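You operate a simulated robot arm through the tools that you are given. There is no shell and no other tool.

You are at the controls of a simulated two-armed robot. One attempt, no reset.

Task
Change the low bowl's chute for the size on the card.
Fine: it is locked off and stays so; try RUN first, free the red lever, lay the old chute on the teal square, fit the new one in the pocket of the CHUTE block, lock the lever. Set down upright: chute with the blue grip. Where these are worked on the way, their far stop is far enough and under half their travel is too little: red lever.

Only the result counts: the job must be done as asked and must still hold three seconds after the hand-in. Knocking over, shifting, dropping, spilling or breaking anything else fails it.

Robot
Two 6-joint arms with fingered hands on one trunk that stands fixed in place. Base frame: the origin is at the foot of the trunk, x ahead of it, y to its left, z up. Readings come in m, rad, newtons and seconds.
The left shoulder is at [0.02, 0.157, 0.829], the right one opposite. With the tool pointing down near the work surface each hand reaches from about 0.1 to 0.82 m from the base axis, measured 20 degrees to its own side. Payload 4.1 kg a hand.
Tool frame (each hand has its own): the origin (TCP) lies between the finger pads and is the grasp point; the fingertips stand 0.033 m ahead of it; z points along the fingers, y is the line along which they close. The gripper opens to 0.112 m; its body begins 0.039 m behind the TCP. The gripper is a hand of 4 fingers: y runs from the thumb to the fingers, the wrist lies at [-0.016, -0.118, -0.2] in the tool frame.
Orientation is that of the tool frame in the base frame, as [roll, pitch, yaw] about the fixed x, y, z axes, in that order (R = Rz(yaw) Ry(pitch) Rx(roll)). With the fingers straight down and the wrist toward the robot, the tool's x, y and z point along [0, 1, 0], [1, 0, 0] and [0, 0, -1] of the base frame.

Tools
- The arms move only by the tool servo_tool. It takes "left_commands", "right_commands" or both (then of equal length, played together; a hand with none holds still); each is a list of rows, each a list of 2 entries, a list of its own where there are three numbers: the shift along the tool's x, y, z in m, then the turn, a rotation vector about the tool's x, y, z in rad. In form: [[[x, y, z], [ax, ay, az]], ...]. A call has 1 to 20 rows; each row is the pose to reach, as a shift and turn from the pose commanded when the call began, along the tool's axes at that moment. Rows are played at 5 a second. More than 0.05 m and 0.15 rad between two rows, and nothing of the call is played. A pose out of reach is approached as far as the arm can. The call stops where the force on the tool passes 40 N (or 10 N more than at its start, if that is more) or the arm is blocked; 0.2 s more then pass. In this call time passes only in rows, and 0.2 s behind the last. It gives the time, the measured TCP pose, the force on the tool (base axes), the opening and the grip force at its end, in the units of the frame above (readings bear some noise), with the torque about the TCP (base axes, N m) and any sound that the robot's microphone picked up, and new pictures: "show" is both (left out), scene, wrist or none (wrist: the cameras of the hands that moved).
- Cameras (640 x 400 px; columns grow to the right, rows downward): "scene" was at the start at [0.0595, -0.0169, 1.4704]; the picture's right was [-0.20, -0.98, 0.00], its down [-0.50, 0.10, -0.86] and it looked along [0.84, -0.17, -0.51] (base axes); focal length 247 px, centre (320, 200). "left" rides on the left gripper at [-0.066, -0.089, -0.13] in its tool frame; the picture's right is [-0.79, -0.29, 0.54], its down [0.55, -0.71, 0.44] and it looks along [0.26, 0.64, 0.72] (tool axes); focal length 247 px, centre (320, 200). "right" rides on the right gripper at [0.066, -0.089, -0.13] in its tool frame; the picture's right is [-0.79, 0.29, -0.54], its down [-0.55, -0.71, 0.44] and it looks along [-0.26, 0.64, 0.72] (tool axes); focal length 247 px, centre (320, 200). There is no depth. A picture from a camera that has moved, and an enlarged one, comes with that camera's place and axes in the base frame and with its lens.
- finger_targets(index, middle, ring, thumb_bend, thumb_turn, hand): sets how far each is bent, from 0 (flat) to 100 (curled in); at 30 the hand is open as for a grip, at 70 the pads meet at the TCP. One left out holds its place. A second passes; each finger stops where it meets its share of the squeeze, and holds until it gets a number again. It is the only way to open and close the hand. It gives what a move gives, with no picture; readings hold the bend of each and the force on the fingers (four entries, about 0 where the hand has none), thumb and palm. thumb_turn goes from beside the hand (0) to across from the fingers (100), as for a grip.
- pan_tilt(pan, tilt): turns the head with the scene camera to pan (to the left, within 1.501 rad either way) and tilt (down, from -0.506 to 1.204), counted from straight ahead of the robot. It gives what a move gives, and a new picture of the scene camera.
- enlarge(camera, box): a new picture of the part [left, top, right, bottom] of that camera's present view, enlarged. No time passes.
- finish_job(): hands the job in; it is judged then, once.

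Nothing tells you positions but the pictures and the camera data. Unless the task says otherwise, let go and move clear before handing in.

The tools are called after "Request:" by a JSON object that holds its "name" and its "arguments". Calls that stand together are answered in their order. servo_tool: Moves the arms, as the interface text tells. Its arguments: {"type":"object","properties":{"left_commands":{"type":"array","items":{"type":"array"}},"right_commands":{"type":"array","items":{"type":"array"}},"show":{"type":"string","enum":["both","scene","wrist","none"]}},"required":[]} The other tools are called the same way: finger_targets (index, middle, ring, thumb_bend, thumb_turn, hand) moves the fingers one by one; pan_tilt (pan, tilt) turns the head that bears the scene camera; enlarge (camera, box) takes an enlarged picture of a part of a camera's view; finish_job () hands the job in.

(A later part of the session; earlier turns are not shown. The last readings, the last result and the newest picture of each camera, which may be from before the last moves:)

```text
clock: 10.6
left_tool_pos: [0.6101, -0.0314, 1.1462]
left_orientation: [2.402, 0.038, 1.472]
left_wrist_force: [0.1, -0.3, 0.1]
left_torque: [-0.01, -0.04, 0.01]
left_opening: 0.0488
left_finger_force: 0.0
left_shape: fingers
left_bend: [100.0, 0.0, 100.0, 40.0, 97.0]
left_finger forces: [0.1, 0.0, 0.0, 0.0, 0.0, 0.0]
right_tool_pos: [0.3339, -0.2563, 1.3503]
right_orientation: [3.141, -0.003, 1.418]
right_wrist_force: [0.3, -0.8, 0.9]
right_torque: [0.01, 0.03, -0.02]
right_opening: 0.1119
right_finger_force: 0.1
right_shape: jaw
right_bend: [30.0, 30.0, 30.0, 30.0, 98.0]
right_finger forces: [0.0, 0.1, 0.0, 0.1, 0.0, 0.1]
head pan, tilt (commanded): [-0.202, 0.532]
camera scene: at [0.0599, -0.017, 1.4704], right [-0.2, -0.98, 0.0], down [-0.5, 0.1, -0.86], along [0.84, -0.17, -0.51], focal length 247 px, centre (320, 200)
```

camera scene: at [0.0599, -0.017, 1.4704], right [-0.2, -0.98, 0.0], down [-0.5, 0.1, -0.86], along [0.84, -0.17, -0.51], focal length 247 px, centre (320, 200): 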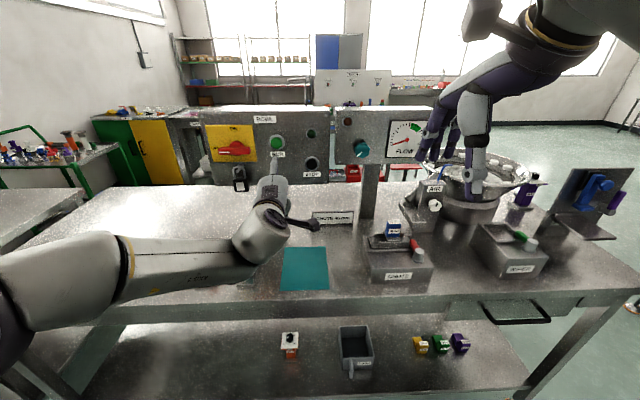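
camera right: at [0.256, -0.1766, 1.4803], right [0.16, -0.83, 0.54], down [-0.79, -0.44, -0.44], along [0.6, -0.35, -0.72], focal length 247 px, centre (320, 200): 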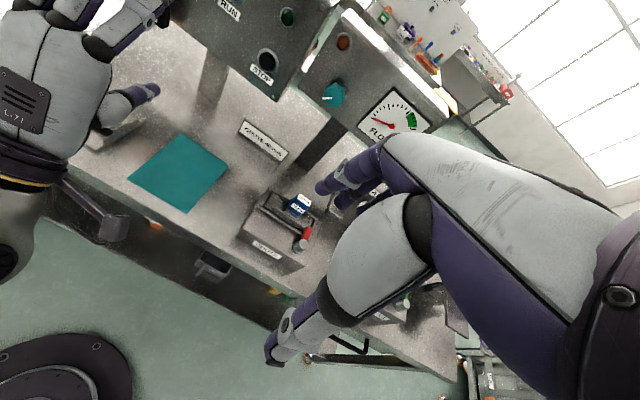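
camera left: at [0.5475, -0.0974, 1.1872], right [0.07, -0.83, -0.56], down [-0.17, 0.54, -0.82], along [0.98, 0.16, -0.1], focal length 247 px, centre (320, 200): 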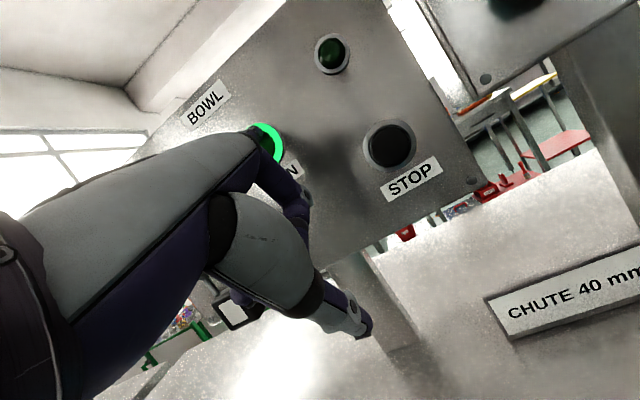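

The finger is clear and the RUN lamp ring is dark, so the machine stays dead. Now I bring the left hand back to a tools-down park pose and look closely at the CHUTE block and its red lever.

Request:
{"name": "servo_tool", "arguments": {"left_commands": [[[0.03, -0.02, -0.03], [0.1, 0, 0]], [[0.06, -0.04, -0.06], [0.2, 0, 0]], [[0.09, -0.06, -0.09], [0.3, 0, 0]], [[0.11, -0.08, -0.12], [0.4, 0, 0]], [[0.13, -0.09, -0.15], [0.5, 0, 0]], [[0.15, -0.1, -0.18], [0.6, 0, 0]], [[0.17, -0.11, -0.2], [0.7, 0, 0]], [[0.19, -0.11, -0.2], [0.74, 0, 0]]], "show": "both"}}

Request:
{"name": "enlarge", "arguments": {"camera": "right", "box": [220, 170, 332, 240]}}

Request:
{"name": "enlarge", "arguments": {"camera": "right", "box": [220, 200, 332, 270]}}

Request:
{"name": "enlarge", "arguments": {"camera": "right", "box": [0, 20, 224, 160]}}

```text
clock: 12.4
left_tool_pos: [0.4153, 0.1814, 1.2131]
left_orientation: [3.141, 0.04, 1.471]
left_wrist_force: [-0.6, -0.6, 0.2]
left_torque: [0.02, 0.02, 0.02]
left_opening: 0.0487
left_finger_force: 0.0
left_shape: fingers
left_bend: [100.0, 0.0, 100.0, 40.0, 97.0]
left_finger forces: [0.0, 0.1, 0.0, 0.0, 0.0, 0.0]
right_tool_pos: [0.335, -0.2559, 1.3498]
right_orientation: [3.14, -0.004, 1.417]
right_wrist_force: [-0.5, 0.3, 0.2]
right_torque: [0.03, -0.02, -0.02]
right_opening: 0.112
right_finger_force: 0.1
right_shape: jaw
right_bend: [30.0, 30.0, 30.0, 30.0, 98.0]
right_finger forces: [0.0, 0.0, 0.0, 0.1, 0.0, 0.0]
head pan, tilt (commanded): [-0.202, 0.532]
camera scene: at [0.0594, -0.017, 1.4704], right [-0.2, -0.98, 0.0], down [-0.5, 0.1, -0.86], along [0.84, -0.17, -0.51], focal length 247 px, centre (320, 200)
camera left: at [0.3203, 0.1306, 1.3448], right [-0.37, -0.78, -0.51], down [-0.65, 0.6, -0.46], along [0.66, 0.16, -0.73], focal length 247 px, centre (320, 200)
```

scene: 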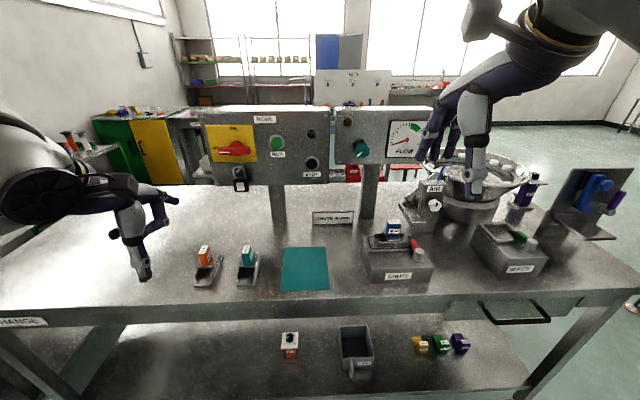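
left: 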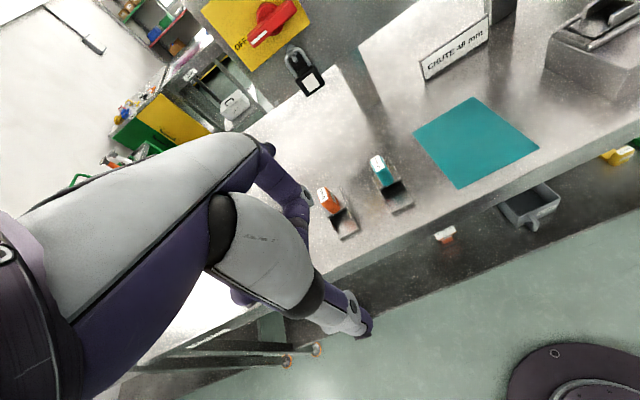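

```text
5.71 times, centred on (276, 205) of right
camera zoom: at [0.256, -0.1777, 1.4803], right [0.16, -0.83, 0.54], down [-0.79, -0.44, -0.44], along [0.6, -0.35, -0.72], focal length 1411 px, centre (571, 171)
```

zoom: 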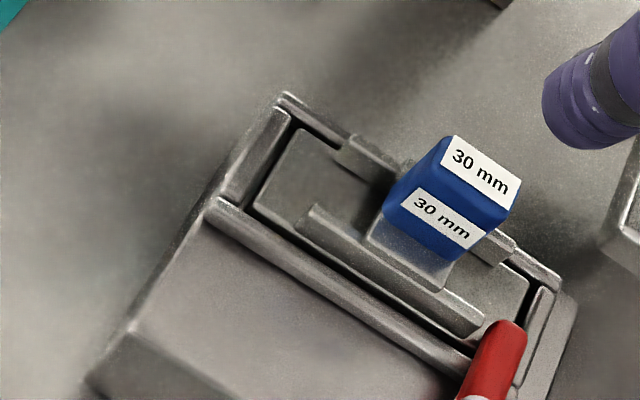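

```text
5.71 times, centred on (276, 235) of right
camera zoom: at [0.256, -0.1777, 1.4803], right [0.16, -0.83, 0.54], down [-0.79, -0.44, -0.44], along [0.6, -0.35, -0.72], focal length 1411 px, centre (571, 0)
```

zoom: 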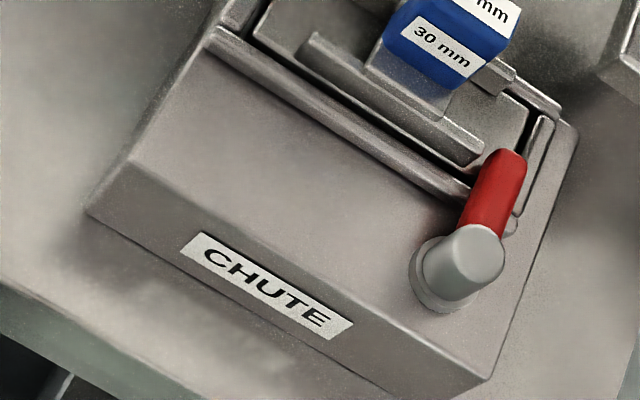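

```text
2.86 times, centred on (112, 90) of right
camera zoom: at [0.256, -0.1777, 1.4803], right [0.16, -0.83, 0.54], down [-0.79, -0.44, -0.44], along [0.6, -0.35, -0.72], focal length 706 px, centre (914, 514)
```

zoom: 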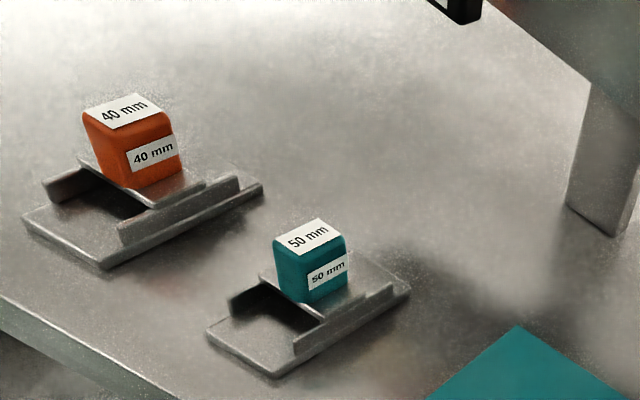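

I place the lever pivot near (0.518, -0.402) with its handle pointing away, about 0.064 m long at z ≈ 0.96; the block top is z ≈ 0.936. I'll shape the right hand into a single pointing finger, reopen the left hand, and hover for a closer look at the lever.

Request:
{"name": "finger_targets", "arguments": {"hand": "right", "index": 100, "middle": 65, "ring": 100, "thumb_bend": 30, "thumb_turn": 0}}

Request:
{"name": "finger_targets", "arguments": {"hand": "left", "index": 30, "middle": 30, "ring": 30, "thumb_bend": 30, "thumb_turn": 98}}

Request:
{"name": "servo_tool", "arguments": {"right_commands": [[[-0.0206, 0.02, 0.0286], [0, 0, 0]], [[-0.0412, 0.04, 0.0571], [0, 0, 0]], [[-0.0618, 0.06, 0.0857], [0, 0, 0]], [[-0.0825, 0.08, 0.1143], [0, 0, 0]], [[-0.1031, 0.1, 0.1429], [0, 0, 0]], [[-0.1237, 0.12, 0.1714], [0, 0, 0]], [[-0.1443, 0.1397, 0.2], [0, 0, 0]]], "show": "both"}}

Request:
{"name": "enlarge", "arguments": {"camera": "right", "box": [180, 150, 340, 250]}}

```text
clock: 13.4
left_tool_pos: [0.4163, 0.1828, 1.2125]
left_orientation: [-3.141, 0.039, 1.475]
left_wrist_force: [0.8, -0.7, 0.4]
left_torque: [-0.02, 0.01, 0.01]
left_opening: 0.049
left_finger_force: 0.0
left_shape: fingers
left_bend: [100.0, 0.0, 100.0, 40.0, 97.0]
left_finger forces: [0.1, 0.0, 0.0, 0.1, 0.0, 0.0]
right_tool_pos: [0.3343, -0.2564, 1.3499]
right_orientation: [3.14, -0.002, 1.417]
right_wrist_force: [0.2, 0.0, 0.1]
right_torque: [0.0, 0.02, -0.02]
right_opening: 0.1047
right_finger_force: 0.1
right_shape: fingers
right_bend: [100.0, 65.0, 100.0, 30.0, 0.0]
right_finger forces: [0.0, 0.0, 0.0, 0.0, 0.1, 0.0]
head pan, tilt (commanded): [-0.202, 0.532]
```

```text
clock: 14.4
left_tool_pos: [0.4156, 0.1825, 1.2132]
left_orientation: [3.139, 0.038, 1.472]
left_wrist_force: [-0.4, -0.2, -0.6]
left_torque: [0.01, 0.0, -0.03]
left_opening: 0.1127
left_finger_force: 0.0
left_shape: fingers
left_bend: [30.0, 30.0, 30.0, 30.0, 96.0]
left_finger forces: [0.0, 0.1, 0.0, 0.1, 0.1, 0.0]
right_tool_pos: [0.3348, -0.2553, 1.3501]
right_orientation: [3.14, -0.003, 1.417]
right_wrist_force: [0.0, -0.3, 0.6]
right_torque: [0.03, 0.02, 0.03]
right_opening: 0.1044
right_finger_force: 0.0
right_shape: fingers
right_bend: [100.0, 65.0, 100.0, 30.0, 0.0]
right_finger forces: [0.0, 0.0, 0.0, 0.1, 0.0, 0.1]
head pan, tilt (commanded): [-0.202, 0.532]
```

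```text
clock: 16.0
left_tool_pos: [0.4157, 0.1833, 1.2118]
left_orientation: [3.141, 0.04, 1.472]
left_wrist_force: [-0.1, 0.8, 1.1]
left_torque: [0.0, -0.05, -0.02]
left_opening: 0.1124
left_finger_force: 0.0
left_shape: fingers
left_bend: [30.0, 30.0, 30.0, 30.0, 96.0]
left_finger forces: [0.0, 0.1, 0.1, 0.1, 0.0, 0.1]
right_tool_pos: [0.4497, -0.4195, 1.1523]
right_orientation: [3.14, -0.001, 1.417]
right_wrist_force: [0.0, -0.1, 0.5]
right_torque: [0.04, -0.04, -0.03]
right_opening: 0.1048
right_finger_force: 0.1
right_shape: fingers
right_bend: [100.0, 65.0, 100.0, 30.0, 0.0]
right_finger forces: [0.1, 0.0, 0.1, 0.0, 0.0, 0.0]
head pan, tilt (commanded): [-0.202, 0.532]
camera scene: at [0.0591, -0.0166, 1.4704], right [-0.2, -0.98, 0.0], down [-0.5, 0.1, -0.86], along [0.84, -0.17, -0.51], focal length 247 px, centre (320, 200)
camera right: at [0.3717, -0.3424, 1.2819], right [0.16, -0.83, 0.54], down [-0.79, -0.44, -0.44], along [0.6, -0.35, -0.72], focal length 247 px, centre (320, 200)
```

scene: 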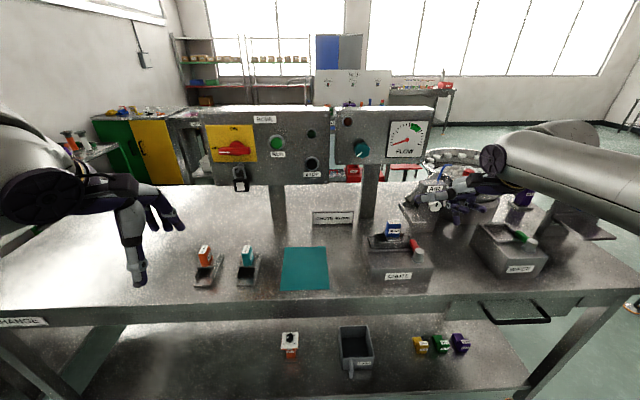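
right: 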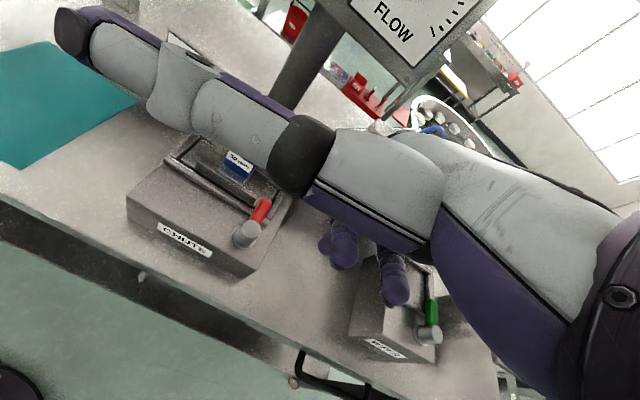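

```text
4.00 times, centred on (260, 200) of right
camera zoom: at [0.3717, -0.3424, 1.2819], right [0.16, -0.83, 0.54], down [-0.79, -0.44, -0.44], along [0.6, -0.35, -0.72], focal length 988 px, centre (560, 200)
```

zoom: 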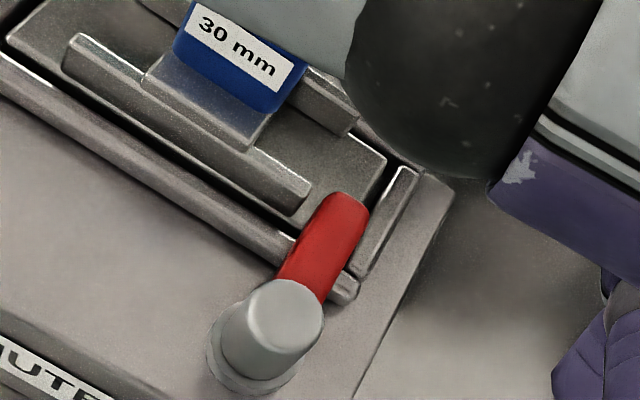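

Now I have a clear view: the red handle lies over the plate's right-front corner, just right of the near wall's end. I'll zoom more for accurate heights.

Request:
{"name": "enlarge", "arguments": {"camera": "right", "box": [110, 130, 302, 250]}}

Request:
{"name": "enlarge", "arguments": {"camera": "right", "box": [190, 180, 318, 260]}}

Request:
{"name": "enlarge", "arguments": {"camera": "right", "box": [110, 190, 302, 310]}}

Request:
{"name": "enlarge", "arguments": {"camera": "scene", "box": [356, 215, 452, 275]}}

Request:
{"name": "enlarge", "arguments": {"camera": "scene", "box": [352, 240, 448, 300]}}

```text
3.33 times, centred on (206, 190) of right
camera zoom: at [0.3717, -0.3424, 1.2819], right [0.16, -0.83, 0.54], down [-0.79, -0.44, -0.44], along [0.6, -0.35, -0.72], focal length 823 px, centre (700, 233)
```

zoom: 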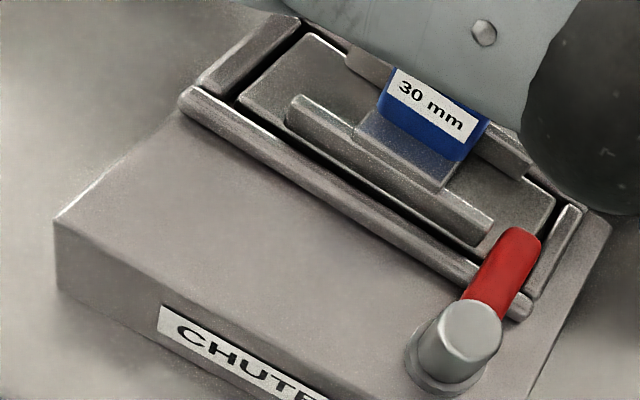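

```text
5.00 times, centred on (254, 220) of right
camera zoom: at [0.3717, -0.3424, 1.2819], right [0.16, -0.83, 0.54], down [-0.79, -0.44, -0.44], along [0.6, -0.35, -0.72], focal length 1235 px, centre (650, 100)
```

zoom: 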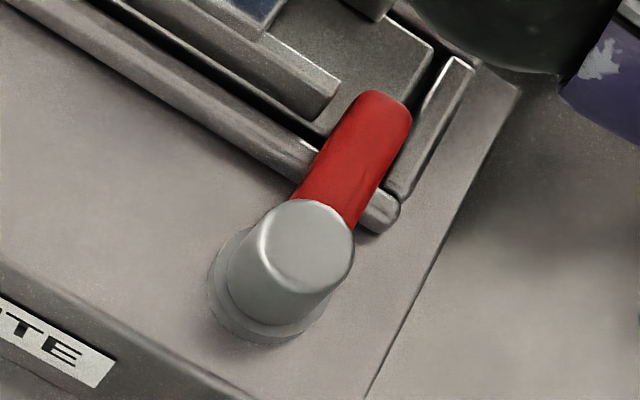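

```text
3.33 times, centred on (206, 250) of right
camera zoom: at [0.3717, -0.3424, 1.2819], right [0.16, -0.83, 0.54], down [-0.79, -0.44, -0.44], along [0.6, -0.35, -0.72], focal length 823 px, centre (700, 33)
```

zoom: 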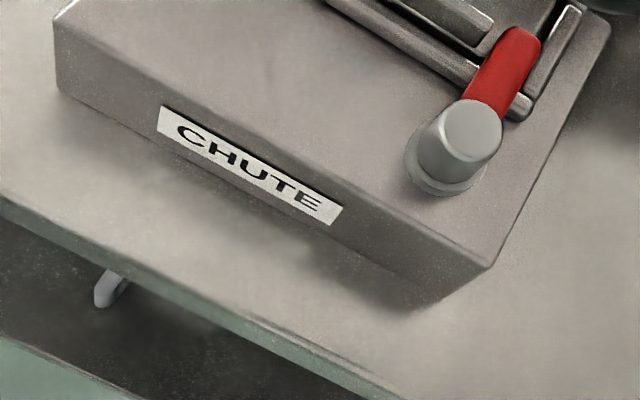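

```text
6.67 times, centred on (404, 245) of scene
camera zoom: at [0.0591, -0.0166, 1.4704], right [-0.2, -0.98, 0.0], down [-0.5, 0.1, -0.86], along [0.84, -0.17, -0.51], focal length 1644 px, centre (-240, -100)
```

zoom: 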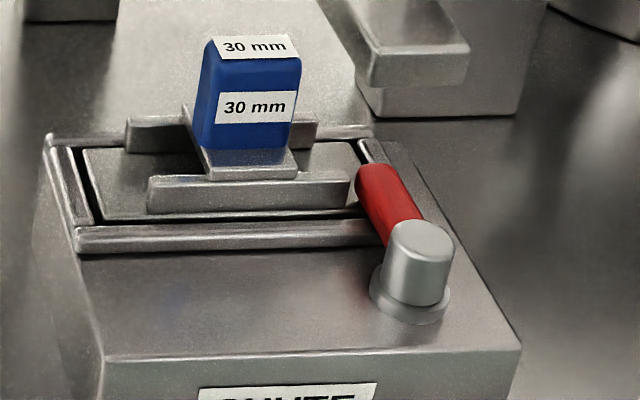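

```text
6.67 times, centred on (400, 270) of scene
camera zoom: at [0.0591, -0.0166, 1.4704], right [-0.2, -0.98, 0.0], down [-0.5, 0.1, -0.86], along [0.84, -0.17, -0.51], focal length 1644 px, centre (-213, -267)
```

zoom: 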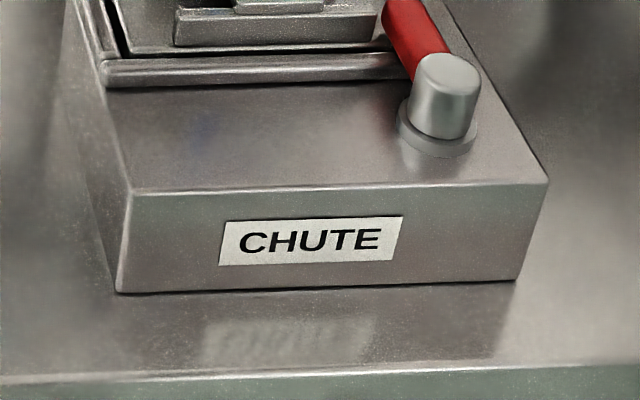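

The block top is at z ≈ 0.956 and the handle spans roughly 0.97–0.99, level with the near wall's top, so I must push the handle clockwise from its left side just in front of the wall. Let me see where my pointing fingertip sits.

Request:
{"name": "enlarge", "arguments": {"camera": "scene", "box": [390, 150, 518, 230]}}

Request:
{"name": "enlarge", "arguments": {"camera": "left", "box": [440, 0, 640, 125]}}

```text
5.00 times, centred on (454, 190) of scene
camera zoom: at [0.0591, -0.0166, 1.4704], right [-0.2, -0.98, 0.0], down [-0.5, 0.1, -0.86], along [0.84, -0.17, -0.51], focal length 1233 px, centre (-350, 250)
```

zoom: 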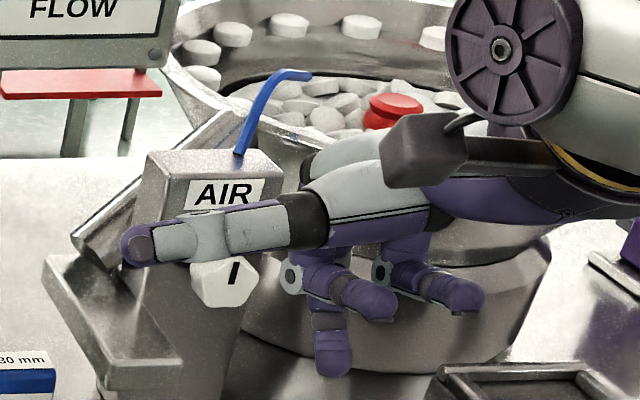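

```text
3.20 times, centred on (540, 62) of left
camera zoom: at [0.3202, 0.1308, 1.3447], right [-0.36, -0.78, -0.51], down [-0.65, 0.6, -0.46], along [0.66, 0.17, -0.73], focal length 790 px, centre (-384, 640)
```

zoom: 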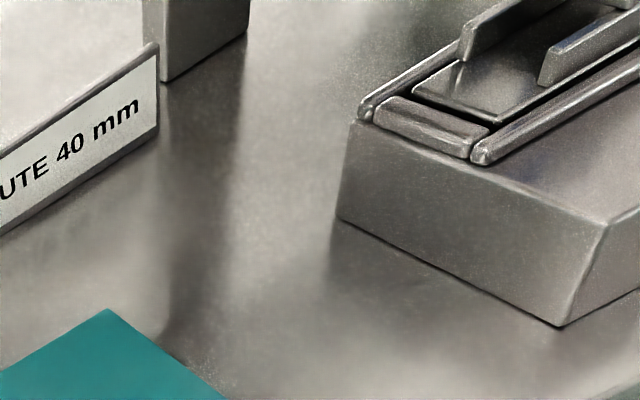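

The middle fingertip protrudes well below the curled ones, but the index (on the left side) is better so the curled fingers stay away from the blue grip. I'll switch to the index finger as the poker and check where its tip is.

Request:
{"name": "finger_targets", "arguments": {"hand": "right", "index": 65, "middle": 100, "ring": 100}}

Request:
{"name": "enlarge", "arguments": {"camera": "scene", "box": [390, 150, 518, 230]}}

Request:
{"name": "enlarge", "arguments": {"camera": "right", "box": [80, 100, 400, 300]}}

```text
clock: 17.0
left_tool_pos: [0.4157, 0.1813, 1.2132]
left_orientation: [-3.14, 0.038, 1.472]
left_wrist_force: [-0.1, -0.2, 0.9]
left_torque: [0.0, -0.01, -0.02]
left_opening: 0.1125
left_finger_force: 0.0
left_shape: fingers
left_bend: [30.0, 30.0, 30.0, 30.0, 96.0]
left_finger forces: [0.0, 0.0, 0.0, 0.1, 0.0, 0.0]
right_tool_pos: [0.4506, -0.4213, 1.1522]
right_orientation: [3.14, -0.002, 1.417]
right_wrist_force: [-0.4, 0.5, -0.1]
right_torque: [-0.01, 0.0, -0.03]
right_opening: 0.1374
right_finger_force: 0.0
right_shape: fingers
right_bend: [65.0, 100.0, 100.0, 30.0, 0.0]
right_finger forces: [0.0, 0.0, 0.1, 0.0, 0.0, 0.1]
head pan, tilt (commanded): [-0.202, 0.532]
```

```text
5.00 times, centred on (454, 190) of scene
camera zoom: at [0.0595, -0.0169, 1.4704], right [-0.2, -0.98, 0.0], down [-0.5, 0.1, -0.86], along [0.84, -0.17, -0.51], focal length 1233 px, centre (-350, 250)
```

zoom: 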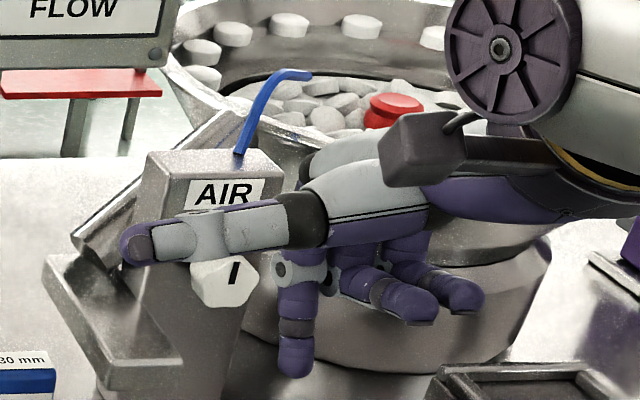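

```text
2.00 times, centred on (240, 200) of right
camera zoom: at [0.372, -0.3421, 1.2822], right [0.16, -0.83, 0.54], down [-0.79, -0.44, -0.44], along [0.6, -0.35, -0.72], focal length 494 px, centre (480, 200)
```

zoom: 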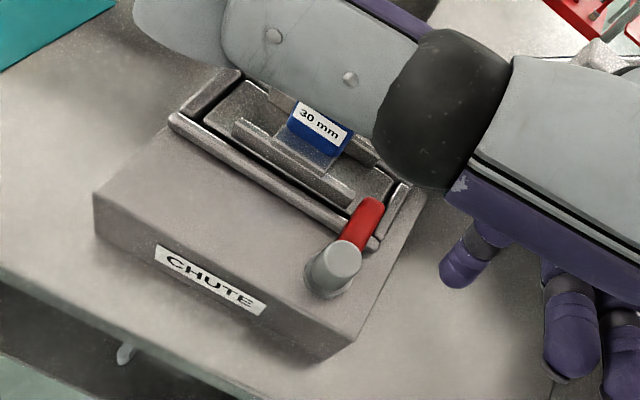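

The index tip sits about 0.014 m ahead of and 0.040 m below the TCP. I'll hover it just left of the lever root, in front of the near wall.

Request:
{"name": "servo_tool", "arguments": {"right_commands": [[[0.0155, 0.018, 0.0156], [0, 0, 0]], [[0.031, 0.0359, 0.0311], [0, 0, 0]], [[0.0465, 0.0539, 0.0467], [0, 0, 0]], [[0.062, 0.0718, 0.0622], [0, 0, 0]]], "show": "both"}}

Request:
{"name": "enlarge", "arguments": {"camera": "scene", "box": [350, 190, 478, 270]}}

Request:
{"name": "enlarge", "arguments": {"camera": "right", "box": [192, 160, 384, 280]}}

```text
clock: 18.0
left_tool_pos: [0.4165, 0.1821, 1.2136]
left_orientation: [3.141, 0.038, 1.474]
left_wrist_force: [-0.5, -1.0, 0.1]
left_torque: [0.0, -0.03, -0.01]
left_opening: 0.1124
left_finger_force: 0.1
left_shape: fingers
left_bend: [30.0, 30.0, 30.0, 30.0, 96.0]
left_finger forces: [0.0, 0.0, 0.0, 0.0, 0.0, 0.0]
right_tool_pos: [0.5308, -0.3707, 1.086]
right_orientation: [-3.141, -0.001, 1.417]
right_wrist_force: [-0.5, -0.2, -0.2]
right_torque: [-0.03, 0.0, 0.05]
right_opening: 0.1374
right_finger_force: 0.0
right_shape: fingers
right_bend: [65.0, 100.0, 100.0, 30.0, 0.0]
right_finger forces: [0.0, 0.1, 0.0, 0.0, 0.0, 0.0]
head pan, tilt (commanded): [-0.202, 0.532]
camera scene: at [0.0591, -0.017, 1.4704], right [-0.2, -0.98, 0.0], down [-0.5, 0.1, -0.86], along [0.84, -0.17, -0.51], focal length 247 px, centre (320, 200)
camera right: at [0.4527, -0.2908, 1.2173], right [0.16, -0.83, 0.54], down [-0.79, -0.44, -0.44], along [0.6, -0.35, -0.72], focal length 247 px, centre (320, 200)
```

scene: 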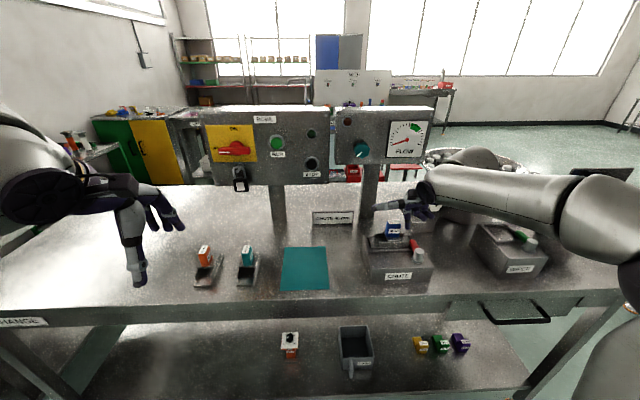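
right: 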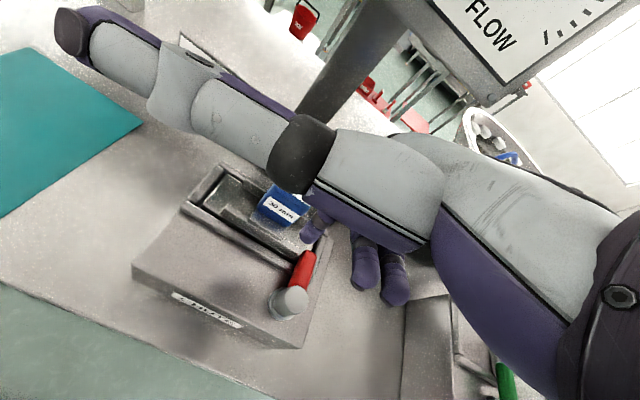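

```text
5.00 times, centred on (414, 230) of scene
camera zoom: at [0.0591, -0.017, 1.4704], right [-0.2, -0.98, 0.0], down [-0.5, 0.1, -0.86], along [0.84, -0.17, -0.51], focal length 1233 px, centre (-150, 50)
```

zoom: 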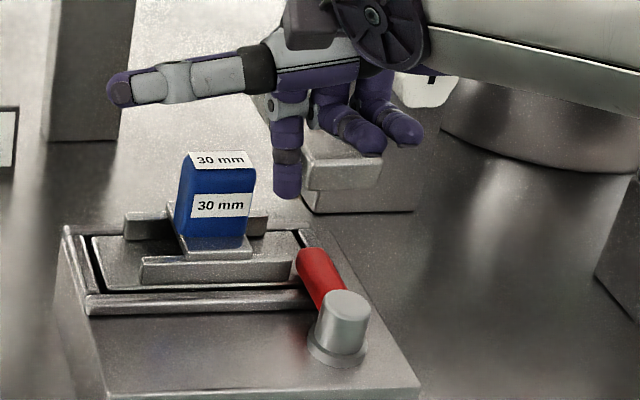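

```text
3.33 times, centred on (288, 220) of right
camera zoom: at [0.4527, -0.2908, 1.2173], right [0.16, -0.83, 0.54], down [-0.79, -0.44, -0.44], along [0.6, -0.35, -0.72], focal length 823 px, centre (427, 133)
```

zoom: 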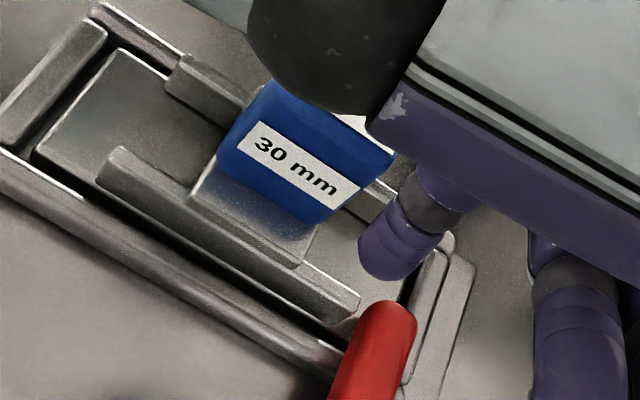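

Both views agree: the index tip is over the gap left of the lever and in front of the near wall. I lower it beside the handle.

Request:
{"name": "servo_tool", "arguments": {"right_commands": [[[0, 0, 0.02], [0, 0, 0]], [[0, 0, 0.04], [0, 0, 0]], [[0, 0, 0.055], [0, 0, 0]], [[0, 0, 0.066], [0, 0, 0]]], "show": "wrist"}}

Request:
{"name": "enlarge", "arguments": {"camera": "scene", "box": [350, 190, 478, 270]}}

Request:
{"name": "enlarge", "arguments": {"camera": "right", "box": [192, 180, 384, 300]}}

```text
clock: 19.0
left_tool_pos: [0.4156, 0.1815, 1.2143]
left_orientation: [3.139, 0.038, 1.474]
left_wrist_force: [-0.5, -0.2, 0.3]
left_torque: [-0.01, 0.06, 0.0]
left_opening: 0.1123
left_finger_force: 0.1
left_shape: fingers
left_bend: [30.0, 30.0, 30.0, 30.0, 96.0]
left_finger forces: [0.0, 0.1, 0.1, 0.0, 0.0, 0.0]
right_tool_pos: [0.533, -0.369, 1.0221]
right_orientation: [3.141, 0.0, 1.42]
right_wrist_force: [-0.1, -0.5, 0.3]
right_torque: [-0.03, 0.01, 0.02]
right_opening: 0.1374
right_finger_force: 0.0
right_shape: fingers
right_bend: [65.0, 100.0, 100.0, 30.0, 0.0]
right_finger forces: [0.1, 0.0, 0.1, 0.1, 0.0, 0.0]
head pan, tilt (commanded): [-0.202, 0.532]
camera right: at [0.4543, -0.2905, 1.1518], right [0.16, -0.83, 0.54], down [-0.79, -0.44, -0.44], along [0.6, -0.35, -0.72], focal length 247 px, centre (320, 200)
```

right: 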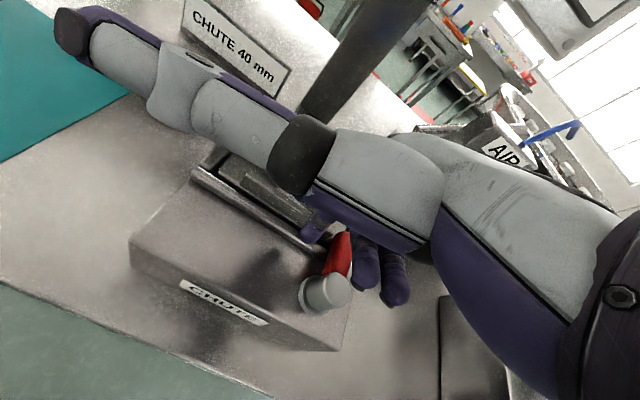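

```text
5.00 times, centred on (414, 230) of scene
camera zoom: at [0.0594, -0.0168, 1.4704], right [-0.2, -0.98, 0.0], down [-0.5, 0.1, -0.86], along [0.84, -0.17, -0.51], focal length 1233 px, centre (-150, 50)
```

zoom: 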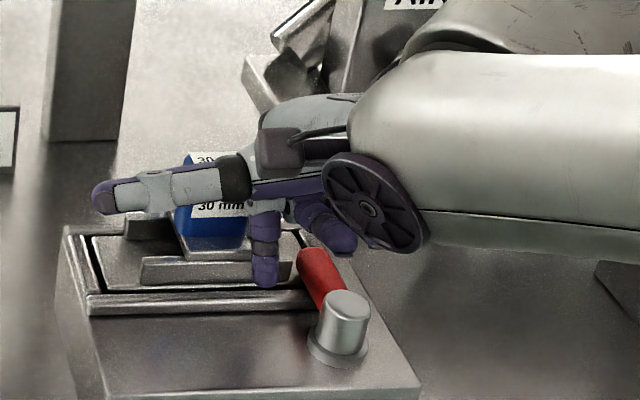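

```text
3.33 times, centred on (288, 240) of right
camera zoom: at [0.4543, -0.2905, 1.1518], right [0.16, -0.83, 0.54], down [-0.79, -0.44, -0.44], along [0.6, -0.35, -0.72], focal length 823 px, centre (427, 67)
```

zoom: 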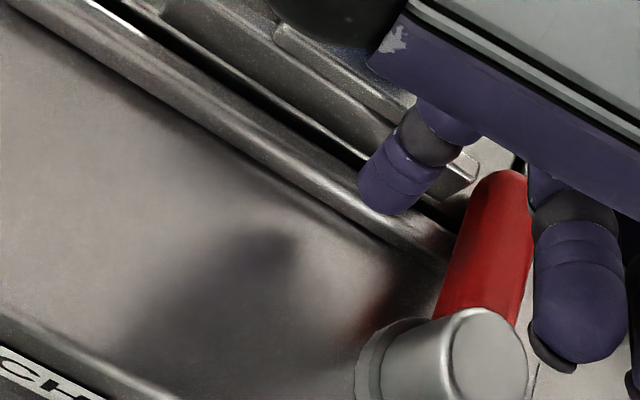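

The tip is beside the handle with nothing else touching. I lower a touch more and begin pushing the handle clockwise gently.

Request:
{"name": "servo_tool", "arguments": {"right_commands": [[[0, 0, 0.005], [0, 0, 0]], [[-0.006, -0.001, 0.005], [0, 0, 0]], [[-0.0115, -0.0018, 0.005], [0, 0, 0]], [[-0.0142, 0.0, 0.005], [0, 0, 0]], [[-0.0169, 0.0019, 0.005], [0, 0, 0]]], "show": "wrist"}}

Request:
{"name": "enlarge", "arguments": {"camera": "right", "box": [192, 180, 384, 300]}}

Request:
{"name": "enlarge", "arguments": {"camera": "scene", "box": [350, 190, 478, 270]}}

```text
clock: 20.2
left_tool_pos: [0.4158, 0.1822, 1.2129]
left_orientation: [-3.142, 0.038, 1.474]
left_wrist_force: [0.4, 0.0, 0.0]
left_torque: [-0.01, 0.0, -0.03]
left_opening: 0.1125
left_finger_force: 0.0
left_shape: fingers
left_bend: [30.0, 30.0, 30.0, 30.0, 96.0]
left_finger forces: [0.0, 0.0, 0.0, 0.1, 0.0, 0.0]
right_tool_pos: [0.5308, -0.3858, 1.0174]
right_orientation: [-3.141, -0.001, 1.418]
right_wrist_force: [-1.1, 0.4, -0.7]
right_torque: [0.03, 0.02, -0.03]
right_opening: 0.1376
right_finger_force: 0.0
right_shape: fingers
right_bend: [65.0, 100.0, 100.0, 30.0, 0.0]
right_finger forces: [0.0, 0.0, 0.1, 0.0, 0.0, 0.1]
head pan, tilt (commanded): [-0.202, 0.532]
camera right: at [0.4524, -0.3078, 1.1472], right [0.16, -0.83, 0.54], down [-0.79, -0.44, -0.44], along [0.6, -0.35, -0.72], focal length 247 px, centre (320, 200)
```

right: 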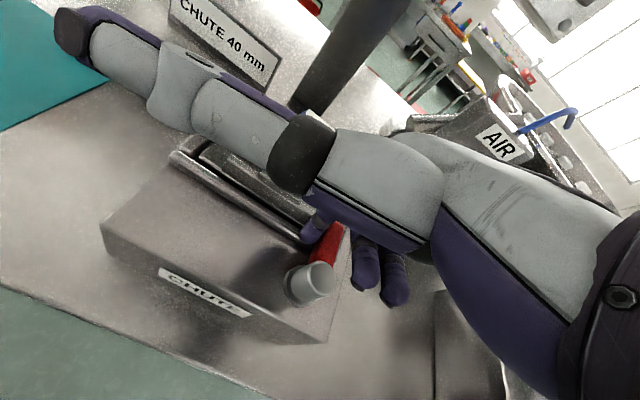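

```text
3.33 times, centred on (288, 240) of right
camera zoom: at [0.4524, -0.3078, 1.1472], right [0.16, -0.83, 0.54], down [-0.79, -0.44, -0.44], along [0.6, -0.35, -0.72], focal length 823 px, centre (427, 67)
```

zoom: 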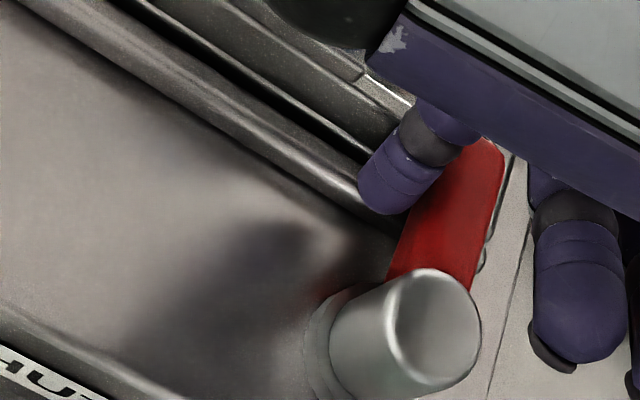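

```text
5.00 times, centred on (414, 230) of scene
camera zoom: at [0.0595, -0.0168, 1.4704], right [-0.2, -0.98, 0.0], down [-0.5, 0.1, -0.86], along [0.84, -0.17, -0.51], focal length 1233 px, centre (-150, 50)
```

zoom: 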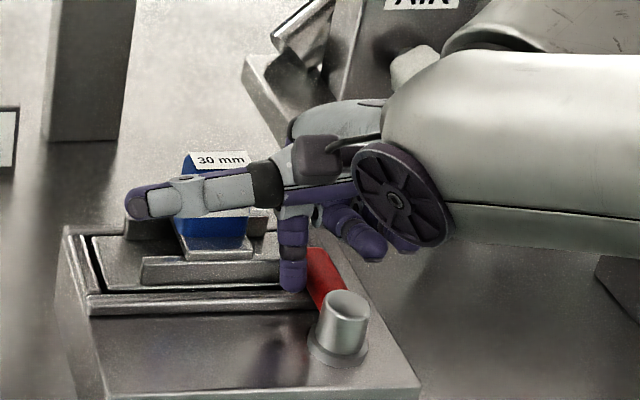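

The fingertip is now touching the handle. I continue along the arc around the pivot.

Request:
{"name": "servo_tool", "arguments": {"right_commands": [[[-0.003, 0.0021, 0], [0, 0, 0]], [[-0.0059, 0.0042, 0], [0, 0, 0]], [[-0.0091, 0.0049, 0], [0, 0, 0]], [[-0.0123, 0.0056, 0], [0, 0, 0]], [[-0.017, 0.007, 0], [0, 0, 0]], [[-0.0217, 0.0085, 0], [0, 0, 0]]], "show": "wrist"}}

Request:
{"name": "enlarge", "arguments": {"camera": "right", "box": [192, 180, 384, 300]}}

Request:
{"name": "enlarge", "arguments": {"camera": "scene", "box": [350, 190, 478, 270]}}

```text
clock: 21.6
left_tool_pos: [0.4171, 0.1821, 1.2141]
left_orientation: [-3.141, 0.039, 1.474]
left_wrist_force: [0.0, 0.1, 0.7]
left_torque: [0.0, 0.01, 0.0]
left_opening: 0.1127
left_finger_force: 0.0
left_shape: fingers
left_bend: [30.0, 30.0, 30.0, 30.0, 96.0]
left_finger forces: [0.0, 0.1, 0.0, 0.0, 0.0, 0.1]
right_tool_pos: [0.5344, -0.4095, 1.0176]
right_orientation: [3.141, 0.001, 1.418]
right_wrist_force: [-0.3, 2.0, -0.4]
right_torque: [0.0, -0.04, 0.01]
right_opening: 0.1374
right_finger_force: 0.6
right_shape: fingers
right_bend: [65.0, 100.0, 100.0, 30.0, 0.0]
right_finger forces: [1.0, 0.0, 0.0, 0.0, 0.1, 0.1]
head pan, tilt (commanded): [-0.202, 0.532]
camera right: at [0.4568, -0.331, 1.1474], right [0.16, -0.83, 0.54], down [-0.79, -0.44, -0.44], along [0.6, -0.35, -0.72], focal length 247 px, centre (320, 200)
```

right: 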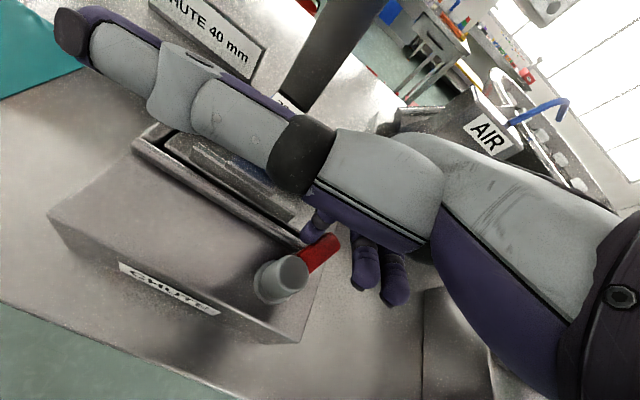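

```text
3.33 times, centred on (288, 240) of right
camera zoom: at [0.4568, -0.331, 1.1474], right [0.16, -0.83, 0.54], down [-0.79, -0.44, -0.44], along [0.6, -0.35, -0.72], focal length 823 px, centre (427, 67)
```

zoom: 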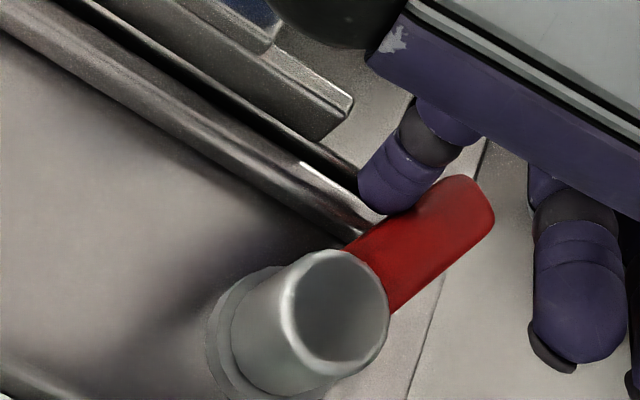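

```text
5.00 times, centred on (414, 230) of scene
camera zoom: at [0.0595, -0.0168, 1.4704], right [-0.2, -0.98, 0.0], down [-0.5, 0.1, -0.86], along [0.84, -0.17, -0.51], focal length 1233 px, centre (-150, 50)
```

zoom: 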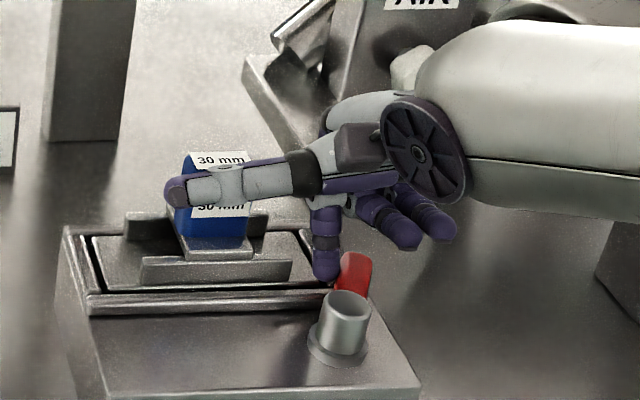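

The lever turns freely with about 2 N. I continue around the arc.

Request:
{"name": "servo_tool", "arguments": {"right_commands": [[[-0.0056, -0.0005, 0], [0, 0, 0]], [[-0.0089, -0.0021, 0], [0, 0, 0]], [[-0.0121, -0.0037, 0], [0, 0, 0]], [[-0.015, -0.0059, 0], [0, 0, 0]], [[-0.0178, -0.0081, 0], [0, 0, 0]], [[-0.0203, -0.0109, 0], [0, 0, 0]], [[-0.0227, -0.0136, 0], [0, 0, 0]]], "show": "wrist"}}

Request:
{"name": "enlarge", "arguments": {"camera": "right", "box": [192, 180, 384, 300]}}

Request:
{"name": "enlarge", "arguments": {"camera": "scene", "box": [350, 190, 478, 270]}}

```text
clock: 23.2
left_tool_pos: [0.4163, 0.1828, 1.2128]
left_orientation: [-3.141, 0.039, 1.474]
left_wrist_force: [0.6, -0.6, -0.1]
left_torque: [-0.03, -0.04, 0.01]
left_opening: 0.1124
left_finger_force: 0.1
left_shape: fingers
left_bend: [30.0, 30.0, 30.0, 30.0, 96.0]
left_finger forces: [0.0, 0.1, 0.0, 0.0, 0.0, 0.0]
right_tool_pos: [0.5192, -0.4295, 1.018]
right_orientation: [3.14, -0.002, 1.416]
right_wrist_force: [0.0, 0.5, -0.1]
right_torque: [-0.01, -0.02, 0.03]
right_opening: 0.1381
right_finger_force: 0.5
right_shape: fingers
right_bend: [64.0, 100.0, 100.0, 30.0, 0.0]
right_finger forces: [1.1, 0.0, 0.0, 0.0, 0.1, 0.0]
head pan, tilt (commanded): [-0.202, 0.532]
camera right: at [0.4405, -0.3508, 1.1474], right [0.16, -0.83, 0.54], down [-0.79, -0.44, -0.44], along [0.6, -0.35, -0.72], focal length 247 px, centre (320, 200)
```

right: 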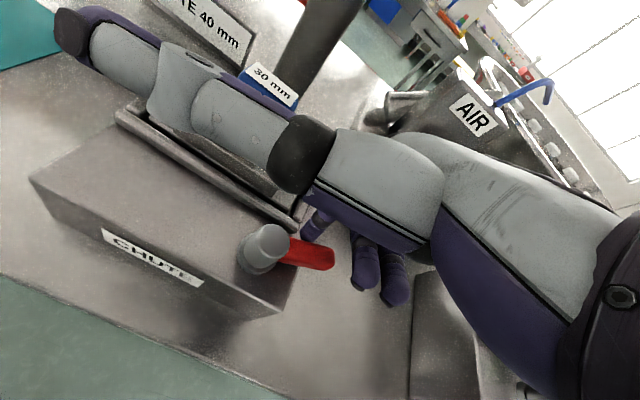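

```text
3.33 times, centred on (288, 240) of right
camera zoom: at [0.4405, -0.3508, 1.1474], right [0.16, -0.83, 0.54], down [-0.79, -0.44, -0.44], along [0.6, -0.35, -0.72], focal length 823 px, centre (427, 67)
```

zoom: 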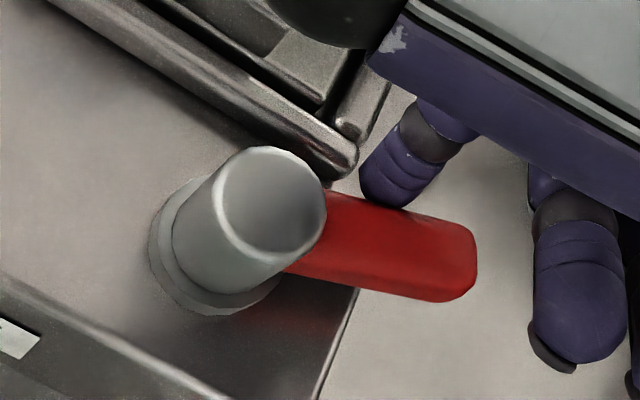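

```text
5.00 times, centred on (414, 230) of scene
camera zoom: at [0.0596, -0.0168, 1.4704], right [-0.2, -0.98, 0.0], down [-0.5, 0.1, -0.86], along [0.84, -0.17, -0.51], focal length 1233 px, centre (-150, 50)
```

zoom: 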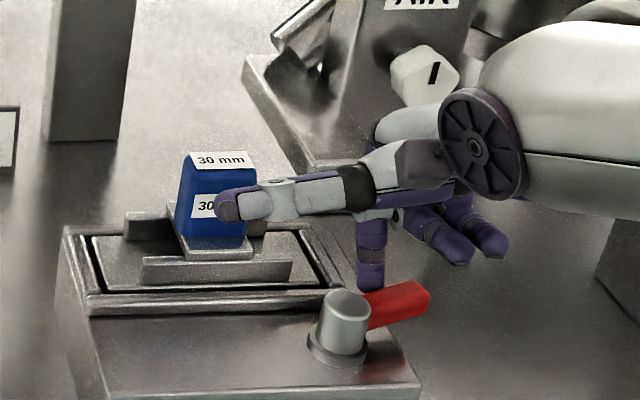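

The handle now points to the right. I keep nudging it toward its far stop in small steps.

Request:
{"name": "servo_tool", "arguments": {"right_commands": [[[-0.0014, -0.0026, 0], [0, 0, 0]], [[-0.0027, -0.0053, 0], [0, 0, 0]], [[-0.0041, -0.0079, 0], [0, 0, 0]]], "show": "wrist"}}

Request:
{"name": "enlarge", "arguments": {"camera": "right", "box": [192, 180, 384, 300]}}

Request:
{"name": "enlarge", "arguments": {"camera": "scene", "box": [350, 190, 478, 270]}}

```text
clock: 24.0
left_tool_pos: [0.4163, 0.1823, 1.2134]
left_orientation: [-3.141, 0.039, 1.474]
left_wrist_force: [0.2, -1.3, 0.3]
left_torque: [0.0, 0.0, -0.01]
left_opening: 0.1123
left_finger_force: 0.0
left_shape: fingers
left_bend: [30.0, 30.0, 30.0, 30.0, 96.0]
left_finger forces: [0.0, 0.1, 0.0, 0.0, 0.0, 0.0]
right_tool_pos: [0.5099, -0.4323, 1.017]
right_orientation: [3.14, 0.0, 1.417]
right_wrist_force: [0.7, 0.2, 0.2]
right_torque: [0.04, -0.05, 0.01]
right_opening: 0.138
right_finger_force: 0.6
right_shape: fingers
right_bend: [64.0, 100.0, 100.0, 30.0, 0.0]
right_finger forces: [0.7, 0.0, 0.0, 0.1, 0.1, 0.0]
head pan, tilt (commanded): [-0.202, 0.532]
camera right: at [0.4316, -0.3546, 1.1468], right [0.16, -0.83, 0.54], down [-0.79, -0.44, -0.44], along [0.6, -0.35, -0.72], focal length 247 px, centre (320, 200)
```

right: 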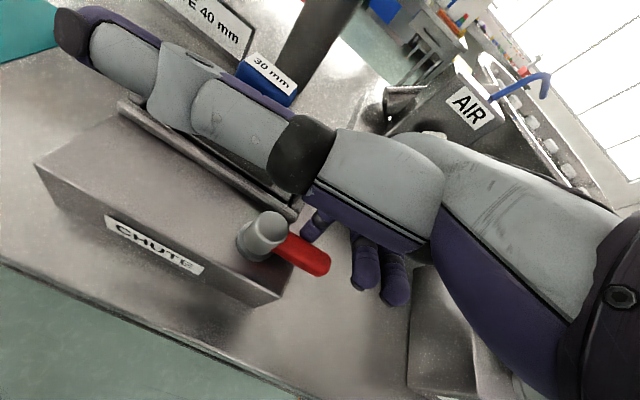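

```text
3.33 times, centred on (288, 240) of right
camera zoom: at [0.4316, -0.3546, 1.1468], right [0.16, -0.83, 0.54], down [-0.79, -0.44, -0.44], along [0.6, -0.35, -0.72], focal length 823 px, centre (427, 67)
```

zoom: 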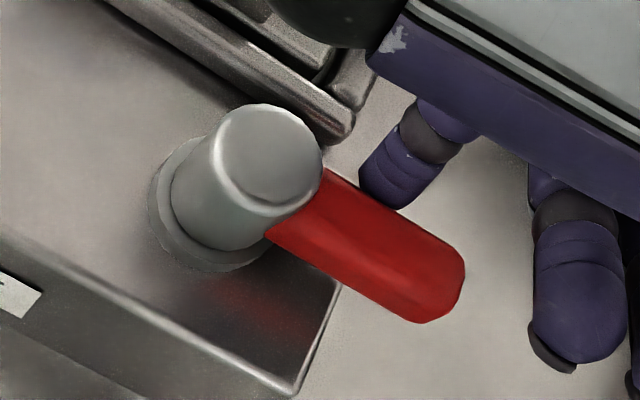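

```text
5.00 times, centred on (414, 230) of scene
camera zoom: at [0.0596, -0.0168, 1.4704], right [-0.2, -0.98, 0.0], down [-0.5, 0.1, -0.86], along [0.84, -0.17, -0.51], focal length 1233 px, centre (-150, 50)
```

zoom: 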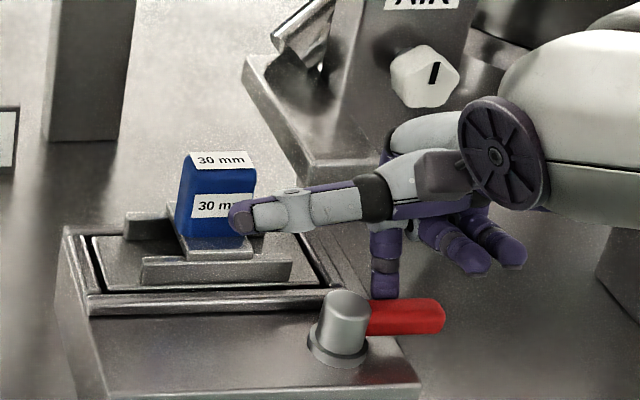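

It is about 90° round now and still light. I push a bit more to feel for the stop.

Request:
{"name": "servo_tool", "arguments": {"right_commands": [[[-0.001, -0.002, 0], [0, 0, 0]], [[-0.0015, -0.004, 0], [0, 0, 0]], [[-0.002, -0.006, 0], [0, 0, 0]], [[-0.0024, -0.0085, 0], [0, 0, 0]]], "show": "wrist"}}

Request:
{"name": "enlarge", "arguments": {"camera": "scene", "box": [350, 190, 478, 270]}}

Request:
{"name": "enlarge", "arguments": {"camera": "right", "box": [192, 180, 384, 300]}}

```text
clock: 25.0
left_tool_pos: [0.4159, 0.1819, 1.2132]
left_orientation: [-3.142, 0.037, 1.473]
left_wrist_force: [-0.5, -0.5, -0.2]
left_torque: [-0.02, 0.0, 0.02]
left_opening: 0.1124
left_finger_force: 0.1
left_shape: fingers
left_bend: [30.0, 30.0, 30.0, 30.0, 96.0]
left_finger forces: [0.1, 0.0, 0.0, 0.0, 0.0, 0.1]
right_tool_pos: [0.5022, -0.4336, 1.0183]
right_orientation: [3.14, -0.001, 1.419]
right_wrist_force: [5.9, 0.2, 0.8]
right_torque: [0.01, -0.18, -0.05]
right_opening: 0.1398
right_finger_force: 3.1
right_shape: fingers
right_bend: [60.0, 100.0, 100.0, 30.0, 0.0]
right_finger forces: [5.5, 0.0, 0.0, 0.1, 0.1, 0.0]
head pan, tilt (commanded): [-0.202, 0.532]
camera right: at [0.4237, -0.3544, 1.1476], right [0.16, -0.83, 0.54], down [-0.79, -0.44, -0.44], along [0.6, -0.35, -0.72], focal length 247 px, centre (320, 200)
```

right: 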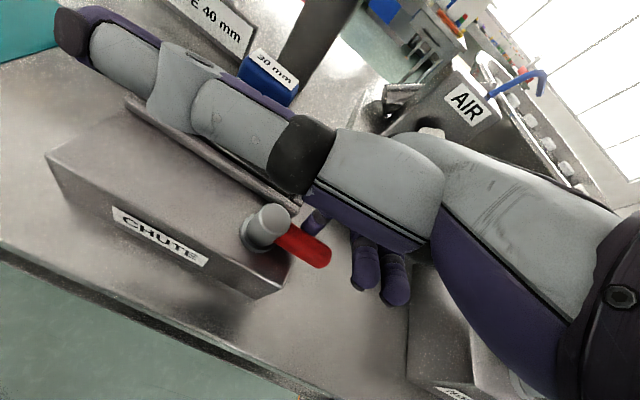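

```text
5.00 times, centred on (414, 230) of scene
camera zoom: at [0.0597, -0.0168, 1.4704], right [-0.2, -0.98, 0.0], down [-0.5, 0.1, -0.86], along [0.84, -0.17, -0.51], focal length 1233 px, centre (-150, 50)
```

zoom: 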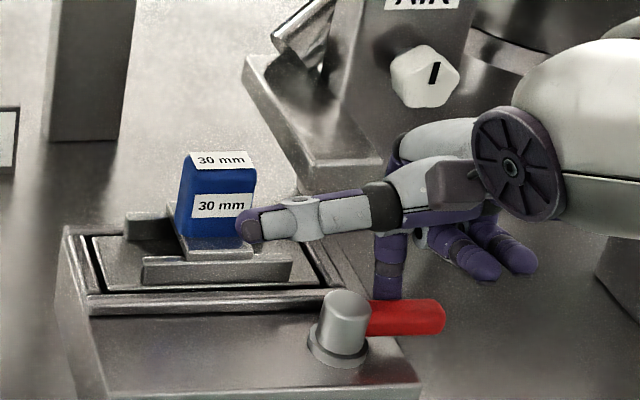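

```text
3.33 times, centred on (288, 240) of right
camera zoom: at [0.4237, -0.3544, 1.1476], right [0.16, -0.83, 0.54], down [-0.79, -0.44, -0.44], along [0.6, -0.35, -0.72], focal length 823 px, centre (427, 67)
```

zoom: 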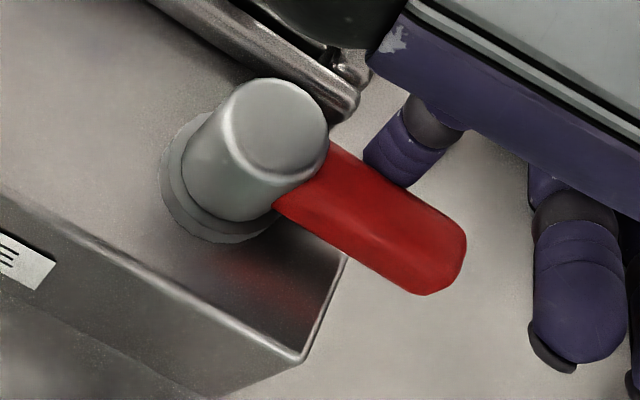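

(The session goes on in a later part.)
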